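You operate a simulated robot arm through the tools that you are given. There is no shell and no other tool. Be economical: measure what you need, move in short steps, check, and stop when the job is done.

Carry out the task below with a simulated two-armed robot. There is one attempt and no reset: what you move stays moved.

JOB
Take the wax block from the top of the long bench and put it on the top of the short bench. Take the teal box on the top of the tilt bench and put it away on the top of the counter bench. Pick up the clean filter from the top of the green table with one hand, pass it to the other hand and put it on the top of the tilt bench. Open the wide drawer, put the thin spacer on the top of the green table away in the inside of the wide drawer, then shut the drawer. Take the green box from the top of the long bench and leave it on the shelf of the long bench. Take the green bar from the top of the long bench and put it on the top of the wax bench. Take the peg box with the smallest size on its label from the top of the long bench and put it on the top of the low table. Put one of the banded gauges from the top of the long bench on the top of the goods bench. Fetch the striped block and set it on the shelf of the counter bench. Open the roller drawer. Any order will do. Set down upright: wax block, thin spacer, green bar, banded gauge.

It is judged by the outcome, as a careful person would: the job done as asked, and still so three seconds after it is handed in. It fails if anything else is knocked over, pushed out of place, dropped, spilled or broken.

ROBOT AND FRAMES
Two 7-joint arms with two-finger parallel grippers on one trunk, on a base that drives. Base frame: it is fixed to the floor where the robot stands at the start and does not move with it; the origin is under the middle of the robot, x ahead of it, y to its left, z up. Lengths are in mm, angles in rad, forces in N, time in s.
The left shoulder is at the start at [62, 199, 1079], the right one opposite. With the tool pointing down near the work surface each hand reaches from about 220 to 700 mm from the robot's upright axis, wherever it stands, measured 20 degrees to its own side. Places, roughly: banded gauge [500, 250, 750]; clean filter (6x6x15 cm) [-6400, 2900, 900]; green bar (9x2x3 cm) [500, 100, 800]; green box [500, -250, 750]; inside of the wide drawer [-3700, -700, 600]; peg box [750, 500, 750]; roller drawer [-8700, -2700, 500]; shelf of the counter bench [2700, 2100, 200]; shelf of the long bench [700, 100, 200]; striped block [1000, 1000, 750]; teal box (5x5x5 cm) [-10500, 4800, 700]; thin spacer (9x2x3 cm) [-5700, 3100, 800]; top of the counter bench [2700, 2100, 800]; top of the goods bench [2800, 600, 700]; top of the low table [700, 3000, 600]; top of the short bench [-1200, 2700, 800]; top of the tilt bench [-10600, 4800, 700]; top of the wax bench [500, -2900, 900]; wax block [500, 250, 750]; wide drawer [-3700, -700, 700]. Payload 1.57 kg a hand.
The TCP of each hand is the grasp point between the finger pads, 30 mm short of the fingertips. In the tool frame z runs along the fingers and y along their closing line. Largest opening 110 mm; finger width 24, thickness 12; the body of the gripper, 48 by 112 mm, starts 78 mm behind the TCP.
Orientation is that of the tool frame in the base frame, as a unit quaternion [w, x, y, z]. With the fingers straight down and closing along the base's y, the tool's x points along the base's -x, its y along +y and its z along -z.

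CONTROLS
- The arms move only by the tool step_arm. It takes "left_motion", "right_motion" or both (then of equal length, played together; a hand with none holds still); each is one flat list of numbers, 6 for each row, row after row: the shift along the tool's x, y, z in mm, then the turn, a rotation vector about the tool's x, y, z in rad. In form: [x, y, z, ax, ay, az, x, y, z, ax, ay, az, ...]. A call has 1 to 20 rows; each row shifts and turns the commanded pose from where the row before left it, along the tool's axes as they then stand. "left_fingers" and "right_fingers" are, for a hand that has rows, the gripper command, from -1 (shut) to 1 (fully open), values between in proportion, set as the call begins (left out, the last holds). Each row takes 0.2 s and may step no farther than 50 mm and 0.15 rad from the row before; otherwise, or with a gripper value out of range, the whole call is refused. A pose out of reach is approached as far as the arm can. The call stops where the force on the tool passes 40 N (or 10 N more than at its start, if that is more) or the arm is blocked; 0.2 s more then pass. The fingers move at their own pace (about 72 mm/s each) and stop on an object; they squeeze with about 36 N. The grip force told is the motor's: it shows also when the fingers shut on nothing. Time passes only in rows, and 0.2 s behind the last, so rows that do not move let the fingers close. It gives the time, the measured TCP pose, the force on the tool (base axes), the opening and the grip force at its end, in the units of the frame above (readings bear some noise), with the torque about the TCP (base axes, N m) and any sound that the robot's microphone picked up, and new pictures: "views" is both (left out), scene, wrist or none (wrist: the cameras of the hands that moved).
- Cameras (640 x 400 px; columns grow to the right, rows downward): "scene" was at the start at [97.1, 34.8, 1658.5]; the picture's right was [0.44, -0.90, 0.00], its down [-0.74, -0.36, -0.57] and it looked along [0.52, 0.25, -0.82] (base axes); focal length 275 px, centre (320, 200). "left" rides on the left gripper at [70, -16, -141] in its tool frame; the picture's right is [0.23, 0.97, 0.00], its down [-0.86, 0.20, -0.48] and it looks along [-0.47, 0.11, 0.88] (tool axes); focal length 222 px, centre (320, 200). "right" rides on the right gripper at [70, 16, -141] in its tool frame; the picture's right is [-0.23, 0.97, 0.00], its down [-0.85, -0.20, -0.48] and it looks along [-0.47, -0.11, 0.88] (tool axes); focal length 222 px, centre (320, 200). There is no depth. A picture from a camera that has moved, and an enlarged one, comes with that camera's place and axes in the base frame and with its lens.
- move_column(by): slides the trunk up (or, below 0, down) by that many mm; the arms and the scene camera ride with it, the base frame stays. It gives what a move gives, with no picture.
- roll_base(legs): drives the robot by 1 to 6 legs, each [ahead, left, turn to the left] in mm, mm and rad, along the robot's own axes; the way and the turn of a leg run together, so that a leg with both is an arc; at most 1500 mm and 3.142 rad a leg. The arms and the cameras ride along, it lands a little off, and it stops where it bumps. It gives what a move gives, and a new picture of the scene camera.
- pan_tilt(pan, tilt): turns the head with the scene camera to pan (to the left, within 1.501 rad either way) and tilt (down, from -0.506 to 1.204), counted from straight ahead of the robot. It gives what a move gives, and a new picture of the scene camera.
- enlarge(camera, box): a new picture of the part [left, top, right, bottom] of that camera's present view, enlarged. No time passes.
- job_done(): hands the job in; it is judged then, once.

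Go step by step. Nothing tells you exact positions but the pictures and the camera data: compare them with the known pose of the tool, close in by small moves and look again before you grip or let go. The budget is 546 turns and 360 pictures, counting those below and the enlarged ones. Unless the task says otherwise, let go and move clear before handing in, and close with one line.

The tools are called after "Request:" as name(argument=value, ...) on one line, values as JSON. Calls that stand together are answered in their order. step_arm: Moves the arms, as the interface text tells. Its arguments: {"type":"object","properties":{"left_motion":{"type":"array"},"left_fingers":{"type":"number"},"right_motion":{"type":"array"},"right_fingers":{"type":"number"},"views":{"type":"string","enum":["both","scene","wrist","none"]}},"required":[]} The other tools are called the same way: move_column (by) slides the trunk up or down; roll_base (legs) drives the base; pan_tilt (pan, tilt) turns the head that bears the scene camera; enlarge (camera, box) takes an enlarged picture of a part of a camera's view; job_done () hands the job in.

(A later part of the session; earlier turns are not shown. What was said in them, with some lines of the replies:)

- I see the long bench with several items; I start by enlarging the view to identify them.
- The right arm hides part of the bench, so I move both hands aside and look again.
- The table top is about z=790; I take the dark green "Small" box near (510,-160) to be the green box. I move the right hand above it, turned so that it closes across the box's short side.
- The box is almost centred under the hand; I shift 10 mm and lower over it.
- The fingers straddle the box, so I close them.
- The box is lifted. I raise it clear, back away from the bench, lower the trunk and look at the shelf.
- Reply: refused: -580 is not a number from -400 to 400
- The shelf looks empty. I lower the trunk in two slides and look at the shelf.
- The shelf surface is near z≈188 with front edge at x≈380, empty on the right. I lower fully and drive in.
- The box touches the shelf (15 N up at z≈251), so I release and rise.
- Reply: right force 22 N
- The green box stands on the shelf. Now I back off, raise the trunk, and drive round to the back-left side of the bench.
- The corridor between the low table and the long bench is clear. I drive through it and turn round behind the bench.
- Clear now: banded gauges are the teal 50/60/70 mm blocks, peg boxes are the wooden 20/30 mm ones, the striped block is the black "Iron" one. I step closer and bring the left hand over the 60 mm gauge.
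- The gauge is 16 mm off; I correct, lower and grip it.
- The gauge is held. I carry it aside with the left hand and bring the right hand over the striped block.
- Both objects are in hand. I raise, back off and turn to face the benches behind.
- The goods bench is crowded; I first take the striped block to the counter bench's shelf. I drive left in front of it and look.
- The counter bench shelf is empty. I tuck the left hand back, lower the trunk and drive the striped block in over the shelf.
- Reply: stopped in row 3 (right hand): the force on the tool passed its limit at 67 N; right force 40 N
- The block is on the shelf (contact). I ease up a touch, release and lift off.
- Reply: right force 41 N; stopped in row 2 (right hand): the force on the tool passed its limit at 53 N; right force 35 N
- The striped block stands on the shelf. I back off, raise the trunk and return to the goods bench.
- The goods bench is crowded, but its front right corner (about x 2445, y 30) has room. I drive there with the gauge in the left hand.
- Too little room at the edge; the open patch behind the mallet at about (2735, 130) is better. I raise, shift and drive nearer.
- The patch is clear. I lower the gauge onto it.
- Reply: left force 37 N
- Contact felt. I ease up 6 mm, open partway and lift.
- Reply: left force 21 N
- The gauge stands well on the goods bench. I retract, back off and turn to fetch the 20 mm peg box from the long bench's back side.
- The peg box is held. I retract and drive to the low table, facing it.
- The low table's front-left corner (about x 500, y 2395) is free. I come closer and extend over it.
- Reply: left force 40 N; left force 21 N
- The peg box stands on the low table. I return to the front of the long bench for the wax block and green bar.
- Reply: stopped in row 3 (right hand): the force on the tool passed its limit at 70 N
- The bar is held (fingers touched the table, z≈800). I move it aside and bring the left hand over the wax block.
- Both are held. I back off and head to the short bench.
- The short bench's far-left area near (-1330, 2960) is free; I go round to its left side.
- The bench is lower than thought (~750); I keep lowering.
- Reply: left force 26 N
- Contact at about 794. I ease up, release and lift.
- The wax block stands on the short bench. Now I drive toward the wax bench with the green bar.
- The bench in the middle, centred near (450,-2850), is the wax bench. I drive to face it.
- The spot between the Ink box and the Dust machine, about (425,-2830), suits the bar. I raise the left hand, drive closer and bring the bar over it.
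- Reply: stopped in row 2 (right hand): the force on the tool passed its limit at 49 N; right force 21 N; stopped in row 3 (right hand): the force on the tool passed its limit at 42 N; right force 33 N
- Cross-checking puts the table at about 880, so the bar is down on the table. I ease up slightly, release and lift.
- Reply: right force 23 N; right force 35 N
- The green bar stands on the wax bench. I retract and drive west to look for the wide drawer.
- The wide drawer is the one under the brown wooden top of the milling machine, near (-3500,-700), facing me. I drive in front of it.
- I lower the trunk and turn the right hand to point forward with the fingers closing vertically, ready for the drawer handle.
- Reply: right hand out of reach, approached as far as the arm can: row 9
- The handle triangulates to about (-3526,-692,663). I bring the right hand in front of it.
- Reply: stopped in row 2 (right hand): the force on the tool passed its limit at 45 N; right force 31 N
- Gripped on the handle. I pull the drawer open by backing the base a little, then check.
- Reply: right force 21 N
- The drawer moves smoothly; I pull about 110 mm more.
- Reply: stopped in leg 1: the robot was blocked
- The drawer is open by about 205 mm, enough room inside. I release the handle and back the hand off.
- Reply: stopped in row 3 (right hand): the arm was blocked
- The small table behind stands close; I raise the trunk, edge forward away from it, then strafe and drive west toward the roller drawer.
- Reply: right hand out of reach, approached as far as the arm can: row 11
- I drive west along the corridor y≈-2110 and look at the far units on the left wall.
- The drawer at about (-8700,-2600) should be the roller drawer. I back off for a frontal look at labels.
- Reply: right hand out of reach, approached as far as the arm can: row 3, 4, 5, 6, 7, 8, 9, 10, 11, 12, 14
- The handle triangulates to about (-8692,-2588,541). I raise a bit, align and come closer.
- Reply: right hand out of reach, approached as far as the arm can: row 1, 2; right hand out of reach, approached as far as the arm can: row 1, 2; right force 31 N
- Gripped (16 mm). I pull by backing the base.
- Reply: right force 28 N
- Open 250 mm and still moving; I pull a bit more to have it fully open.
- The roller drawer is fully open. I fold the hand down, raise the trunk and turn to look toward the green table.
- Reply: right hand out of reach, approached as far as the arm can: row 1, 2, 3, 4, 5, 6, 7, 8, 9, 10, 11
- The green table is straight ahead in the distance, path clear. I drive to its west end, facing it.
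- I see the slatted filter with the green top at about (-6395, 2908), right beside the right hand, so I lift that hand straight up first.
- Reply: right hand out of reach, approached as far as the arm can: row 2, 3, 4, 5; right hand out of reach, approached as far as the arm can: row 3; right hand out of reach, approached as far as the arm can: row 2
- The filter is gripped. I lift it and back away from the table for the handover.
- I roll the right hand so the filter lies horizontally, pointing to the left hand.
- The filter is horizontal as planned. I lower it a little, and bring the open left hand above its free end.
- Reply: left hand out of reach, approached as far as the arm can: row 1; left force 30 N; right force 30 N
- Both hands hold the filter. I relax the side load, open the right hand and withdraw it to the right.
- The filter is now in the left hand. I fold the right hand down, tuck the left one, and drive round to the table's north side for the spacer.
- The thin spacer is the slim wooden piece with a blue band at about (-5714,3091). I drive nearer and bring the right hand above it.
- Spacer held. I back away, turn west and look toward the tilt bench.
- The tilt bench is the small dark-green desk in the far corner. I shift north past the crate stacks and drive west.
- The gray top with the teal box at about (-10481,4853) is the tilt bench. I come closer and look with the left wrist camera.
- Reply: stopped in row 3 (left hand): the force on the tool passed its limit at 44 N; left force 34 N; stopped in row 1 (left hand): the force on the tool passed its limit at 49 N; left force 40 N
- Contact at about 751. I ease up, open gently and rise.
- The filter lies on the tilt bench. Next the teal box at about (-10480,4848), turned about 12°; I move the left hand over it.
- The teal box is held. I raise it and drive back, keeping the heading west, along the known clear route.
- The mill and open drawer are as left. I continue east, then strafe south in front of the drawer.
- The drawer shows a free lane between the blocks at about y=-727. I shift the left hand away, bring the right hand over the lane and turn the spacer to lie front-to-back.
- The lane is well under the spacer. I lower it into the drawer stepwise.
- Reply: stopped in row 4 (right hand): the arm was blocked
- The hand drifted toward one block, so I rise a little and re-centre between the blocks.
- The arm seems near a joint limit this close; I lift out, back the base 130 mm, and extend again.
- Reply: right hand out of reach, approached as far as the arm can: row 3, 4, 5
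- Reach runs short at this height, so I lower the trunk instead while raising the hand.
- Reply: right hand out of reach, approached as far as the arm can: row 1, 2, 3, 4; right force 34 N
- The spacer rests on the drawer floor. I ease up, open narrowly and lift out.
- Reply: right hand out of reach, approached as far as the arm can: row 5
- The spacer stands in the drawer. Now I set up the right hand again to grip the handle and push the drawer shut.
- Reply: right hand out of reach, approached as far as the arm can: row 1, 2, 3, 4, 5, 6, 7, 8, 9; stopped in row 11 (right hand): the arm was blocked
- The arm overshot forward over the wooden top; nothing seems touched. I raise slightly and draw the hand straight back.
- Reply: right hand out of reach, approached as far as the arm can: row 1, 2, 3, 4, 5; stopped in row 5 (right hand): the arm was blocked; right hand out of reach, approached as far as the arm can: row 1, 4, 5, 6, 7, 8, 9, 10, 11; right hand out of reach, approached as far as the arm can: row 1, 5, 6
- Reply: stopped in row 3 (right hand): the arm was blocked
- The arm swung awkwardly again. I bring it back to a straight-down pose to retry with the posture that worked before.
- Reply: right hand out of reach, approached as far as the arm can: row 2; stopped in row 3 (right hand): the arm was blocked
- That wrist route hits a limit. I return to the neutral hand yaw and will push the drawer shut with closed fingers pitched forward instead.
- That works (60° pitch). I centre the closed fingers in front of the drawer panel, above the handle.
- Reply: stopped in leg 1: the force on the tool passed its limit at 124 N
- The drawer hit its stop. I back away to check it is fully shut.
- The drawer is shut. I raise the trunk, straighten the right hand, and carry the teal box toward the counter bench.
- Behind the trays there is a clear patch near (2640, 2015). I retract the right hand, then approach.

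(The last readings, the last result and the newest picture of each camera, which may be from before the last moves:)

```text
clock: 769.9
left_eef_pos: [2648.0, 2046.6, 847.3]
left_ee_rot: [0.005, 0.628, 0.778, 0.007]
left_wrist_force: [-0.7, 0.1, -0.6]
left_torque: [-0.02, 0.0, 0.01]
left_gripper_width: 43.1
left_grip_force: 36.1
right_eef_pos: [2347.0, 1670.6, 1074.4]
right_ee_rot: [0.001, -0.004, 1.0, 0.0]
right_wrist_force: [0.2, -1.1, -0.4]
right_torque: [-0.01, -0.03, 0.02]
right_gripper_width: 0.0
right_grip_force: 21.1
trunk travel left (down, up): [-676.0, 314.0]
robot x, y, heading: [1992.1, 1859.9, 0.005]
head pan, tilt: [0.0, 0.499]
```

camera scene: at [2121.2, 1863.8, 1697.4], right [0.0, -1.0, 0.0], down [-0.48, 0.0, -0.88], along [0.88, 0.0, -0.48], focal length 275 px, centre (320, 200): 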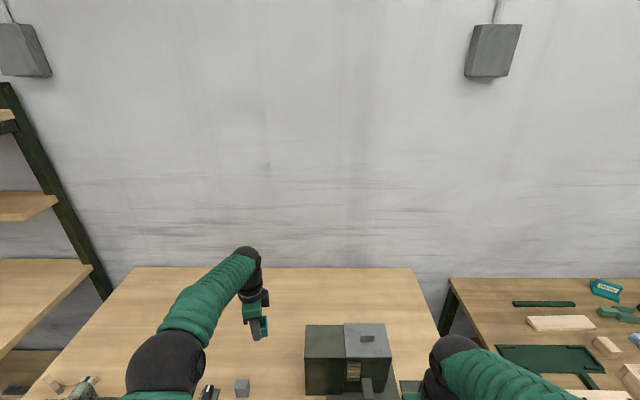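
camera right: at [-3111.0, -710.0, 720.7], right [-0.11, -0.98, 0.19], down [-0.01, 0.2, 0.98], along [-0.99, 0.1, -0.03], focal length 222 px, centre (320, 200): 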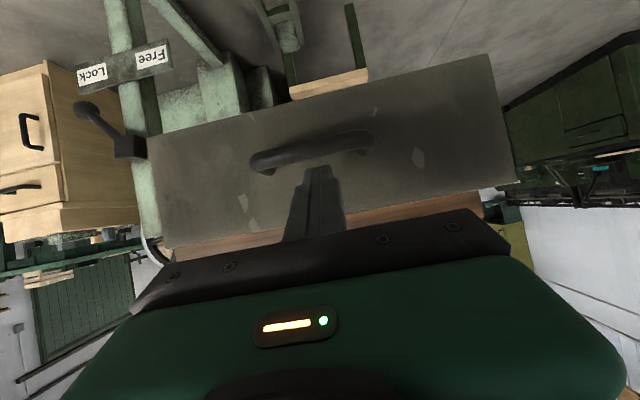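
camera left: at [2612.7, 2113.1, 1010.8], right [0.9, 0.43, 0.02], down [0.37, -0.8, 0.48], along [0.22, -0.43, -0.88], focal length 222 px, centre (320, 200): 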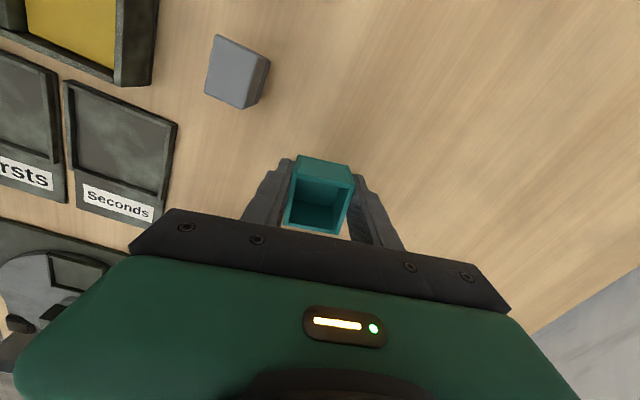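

Request:
step_arm(left_motion=[0, 0, 4, 0, 0, 0, 0, 0, 4, 0, 0, 0, 0, 0, 4, 0, 0, 0], views="none")

Request:
step_arm(left_motion=[0, 0, 4, 0, 0, 0, 0, 0, 4, 0, 0, 0, 0, 0, 3, 0, 0, 0], views="none")

```text
clock: 770.7
left_eef_pos: [2645.4, 2049.8, 835.1]
left_ee_rot: [0.007, 0.628, 0.778, 0.007]
left_wrist_force: [1.0, 1.2, 3.3]
left_torque: [-0.1, 0.01, 0.0]
left_gripper_width: 43.1
left_grip_force: 36.2
right_eef_pos: [2345.0, 1671.2, 1073.4]
right_ee_rot: [0.002, -0.004, 1.0, 0.0]
right_wrist_force: [-0.5, -1.1, 0.0]
right_torque: [0.01, -0.01, 0.0]
right_gripper_width: 0.0
right_grip_force: 21.2
trunk travel left (down, up): [-676.0, 314.0]
robot x, y, heading: [1996.0, 1861.0, 0.007]
head pan, tilt: [0.0, 0.499]
```

```text
clock: 771.4
left_eef_pos: [2648.3, 2048.1, 835.0]
left_ee_rot: [0.01, 0.627, 0.779, 0.012]
left_wrist_force: [-10.4, 0.4, 26.6]
left_torque: [-0.21, 0.89, -0.13]
left_gripper_width: 43.1
left_grip_force: 35.3
right_eef_pos: [2344.3, 1670.3, 1074.8]
right_ee_rot: [0.002, -0.005, 1.0, 0.0]
right_wrist_force: [0.8, 0.3, 0.0]
right_torque: [0.0, 0.01, -0.01]
right_gripper_width: 0.1
right_grip_force: 21.2
trunk travel left (down, up): [-676.0, 314.0]
robot x, y, heading: [1995.9, 1859.9, 0.009]
head pan, tilt: [0.0, 0.499]
stopped in row 3 (left hand): the force on the tool passed its limit at 42 N (the readings are from after the stop); the commanded pose is now the measured one
```

Contact. I ease up, release and lift clear.

Request:
step_arm(left_motion=[0, 0, -2, 0, 0, 0, 0, 0, 0, 0, 0, 0], views="none")

Request:
step_arm(left_motion=[0, 0, 0, 0, 0, 0, 0, 0, 0, 0, 0, 0, 0, 0, 0, 0, 0, 0], left_fingers=0.4, views="none")

Request:
step_arm(left_motion=[0, 0, -20, 0, 0, 0, 0, 0, -40, 0, 0, 0, 0, 0, -40, 0, 0, 0, 0, 0, -40, 0, 0, 0, 0, 0, -40, 0, 0, 0], views="both")

```text
clock: 772.0
left_eef_pos: [2648.8, 2047.5, 833.6]
left_ee_rot: [0.01, 0.628, 0.778, 0.012]
left_wrist_force: [-0.4, -0.6, 20.8]
left_torque: [-0.22, 0.47, -0.02]
left_gripper_width: 43.1
left_grip_force: 35.9
right_eef_pos: [2345.1, 1669.6, 1073.6]
right_ee_rot: [0.002, -0.005, 1.0, 0.001]
right_wrist_force: [0.2, -0.8, 0.3]
right_torque: [-0.01, -0.02, 0.02]
right_gripper_width: 0.2
right_grip_force: 21.3
trunk travel left (down, up): [-676.0, 314.0]
robot x, y, heading: [1997.1, 1859.1, 0.007]
head pan, tilt: [0.0, 0.499]
```

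```text
clock: 772.8
left_eef_pos: [2648.9, 2048.9, 831.1]
left_ee_rot: [0.008, 0.628, 0.778, 0.01]
left_wrist_force: [4.1, 1.3, 6.1]
left_torque: [0.01, 0.11, 0.01]
left_gripper_width: 73.0
left_grip_force: 0.1
right_eef_pos: [2346.1, 1671.5, 1073.4]
right_ee_rot: [0.002, -0.006, 1.0, 0.0]
right_wrist_force: [0.6, 0.2, -0.2]
right_torque: [0.01, 0.01, 0.02]
right_gripper_width: 0.0
right_grip_force: 21.1
trunk travel left (down, up): [-676.0, 314.0]
robot x, y, heading: [1996.0, 1860.7, 0.004]
head pan, tilt: [0.0, 0.499]
```

```text
clock: 774.0
left_eef_pos: [2640.9, 2045.0, 1011.7]
left_ee_rot: [0.009, 0.627, 0.779, 0.01]
left_wrist_force: [-0.3, 0.7, 0.8]
left_torque: [0.0, 0.01, -0.03]
left_gripper_width: 76.9
left_grip_force: 0.0
right_eef_pos: [2344.5, 1671.2, 1073.8]
right_ee_rot: [0.002, -0.005, 1.0, 0.0]
right_wrist_force: [0.0, -0.1, -0.3]
right_torque: [0.01, 0.0, -0.02]
right_gripper_width: 0.1
right_grip_force: 21.0
trunk travel left (down, up): [-676.0, 314.0]
robot x, y, heading: [1999.6, 1858.7, 0.005]
head pan, tilt: [0.0, 0.499]
camera scene: at [2118.5, 1860.7, 1697.5], right [0.0, -1.0, 0.0], down [-0.48, 0.0, -0.88], along [0.88, 0.0, -0.48], focal length 275 px, centre (320, 200)
camera left: at [2607.9, 2109.4, 1153.4], right [0.9, 0.43, 0.03], down [0.36, -0.8, 0.49], along [0.23, -0.43, -0.87], focal length 222 px, centre (320, 200)
```

scene: 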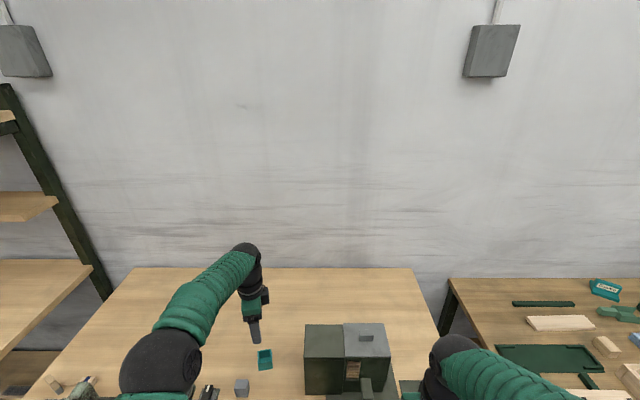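
left: 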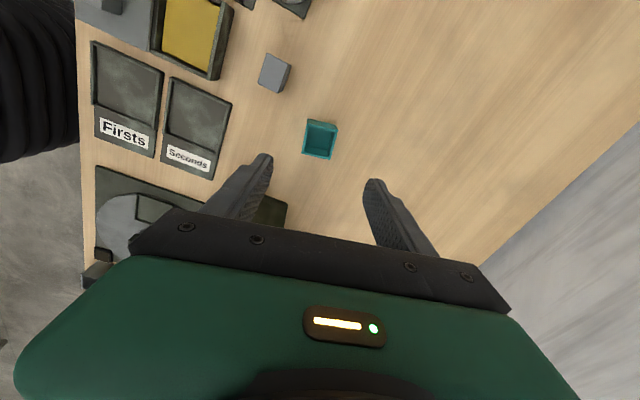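

The teal box stands on the counter bench. Everything is in place; I back off clear of the bench and hand in.

Request:
step_arm(left_motion=[0, 0, -40, 0, 0, 0, 0, -40, -20, 0, 0, 0, 0, -40, 0, 0, 0, 0], views="none")

Request:
roll_base(legs=[[-350, 0, 0]])

Request:
job_done()

```text
clock: 774.8
left_eef_pos: [2560.9, 2027.7, 1070.9]
left_ee_rot: [0.01, 0.627, 0.779, 0.011]
left_wrist_force: [0.2, -0.4, 0.5]
left_torque: [0.01, -0.02, 0.01]
left_gripper_width: 77.0
left_grip_force: 0.1
right_eef_pos: [2345.7, 1669.3, 1074.1]
right_ee_rot: [0.003, -0.005, 1.0, 0.001]
right_wrist_force: [-0.5, 0.9, 0.9]
right_torque: [0.01, -0.01, 0.02]
right_gripper_width: 0.1
right_grip_force: 21.4
trunk travel left (down, up): [-676.0, 314.0]
robot x, y, heading: [1997.9, 1858.9, 0.006]
head pan, tilt: [0.0, 0.499]
```

```text
clock: 777.1
left_eef_pos: [2206.4, 2032.2, 1069.8]
left_ee_rot: [0.009, 0.625, 0.781, 0.01]
left_wrist_force: [0.7, 0.3, 0.1]
left_torque: [0.01, -0.03, 0.0]
left_gripper_width: 76.9
left_grip_force: 0.0
right_eef_pos: [1993.5, 1670.3, 1072.7]
right_ee_rot: [0.001, -0.009, 1.0, 0.0]
right_wrist_force: [-0.6, -0.6, 0.6]
right_torque: [-0.01, 0.01, 0.02]
right_gripper_width: 0.0
right_grip_force: 21.4
trunk travel left (down, up): [-676.0, 314.0]
robot x, y, heading: [1638.4, 1856.5, 0.014]
head pan, tilt: [0.0, 0.499]
camera scene: at [1766.7, 1859.4, 1697.2], right [0.01, -1.0, 0.0], down [-0.48, -0.01, -0.88], along [0.88, 0.01, -0.48], focal length 275 px, centre (320, 200)
```

scene: 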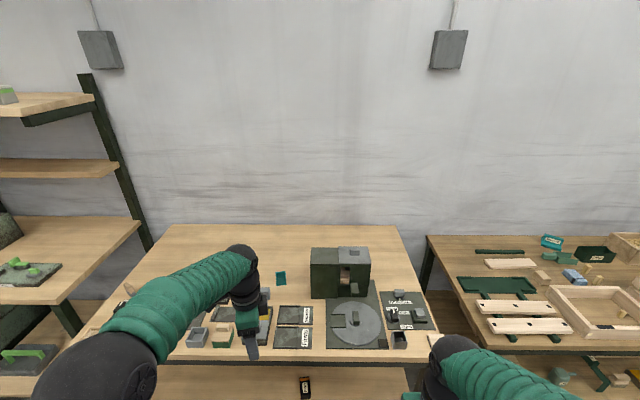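

```text
The job is handed in.
```

All ten parts of the job are done and handed in, with the clean filter left lying on its side on the tilt bench; once, while pulling the wide drawer, the base stopped blocked close to the small table behind it, and that table looked undisturbed afterwards.
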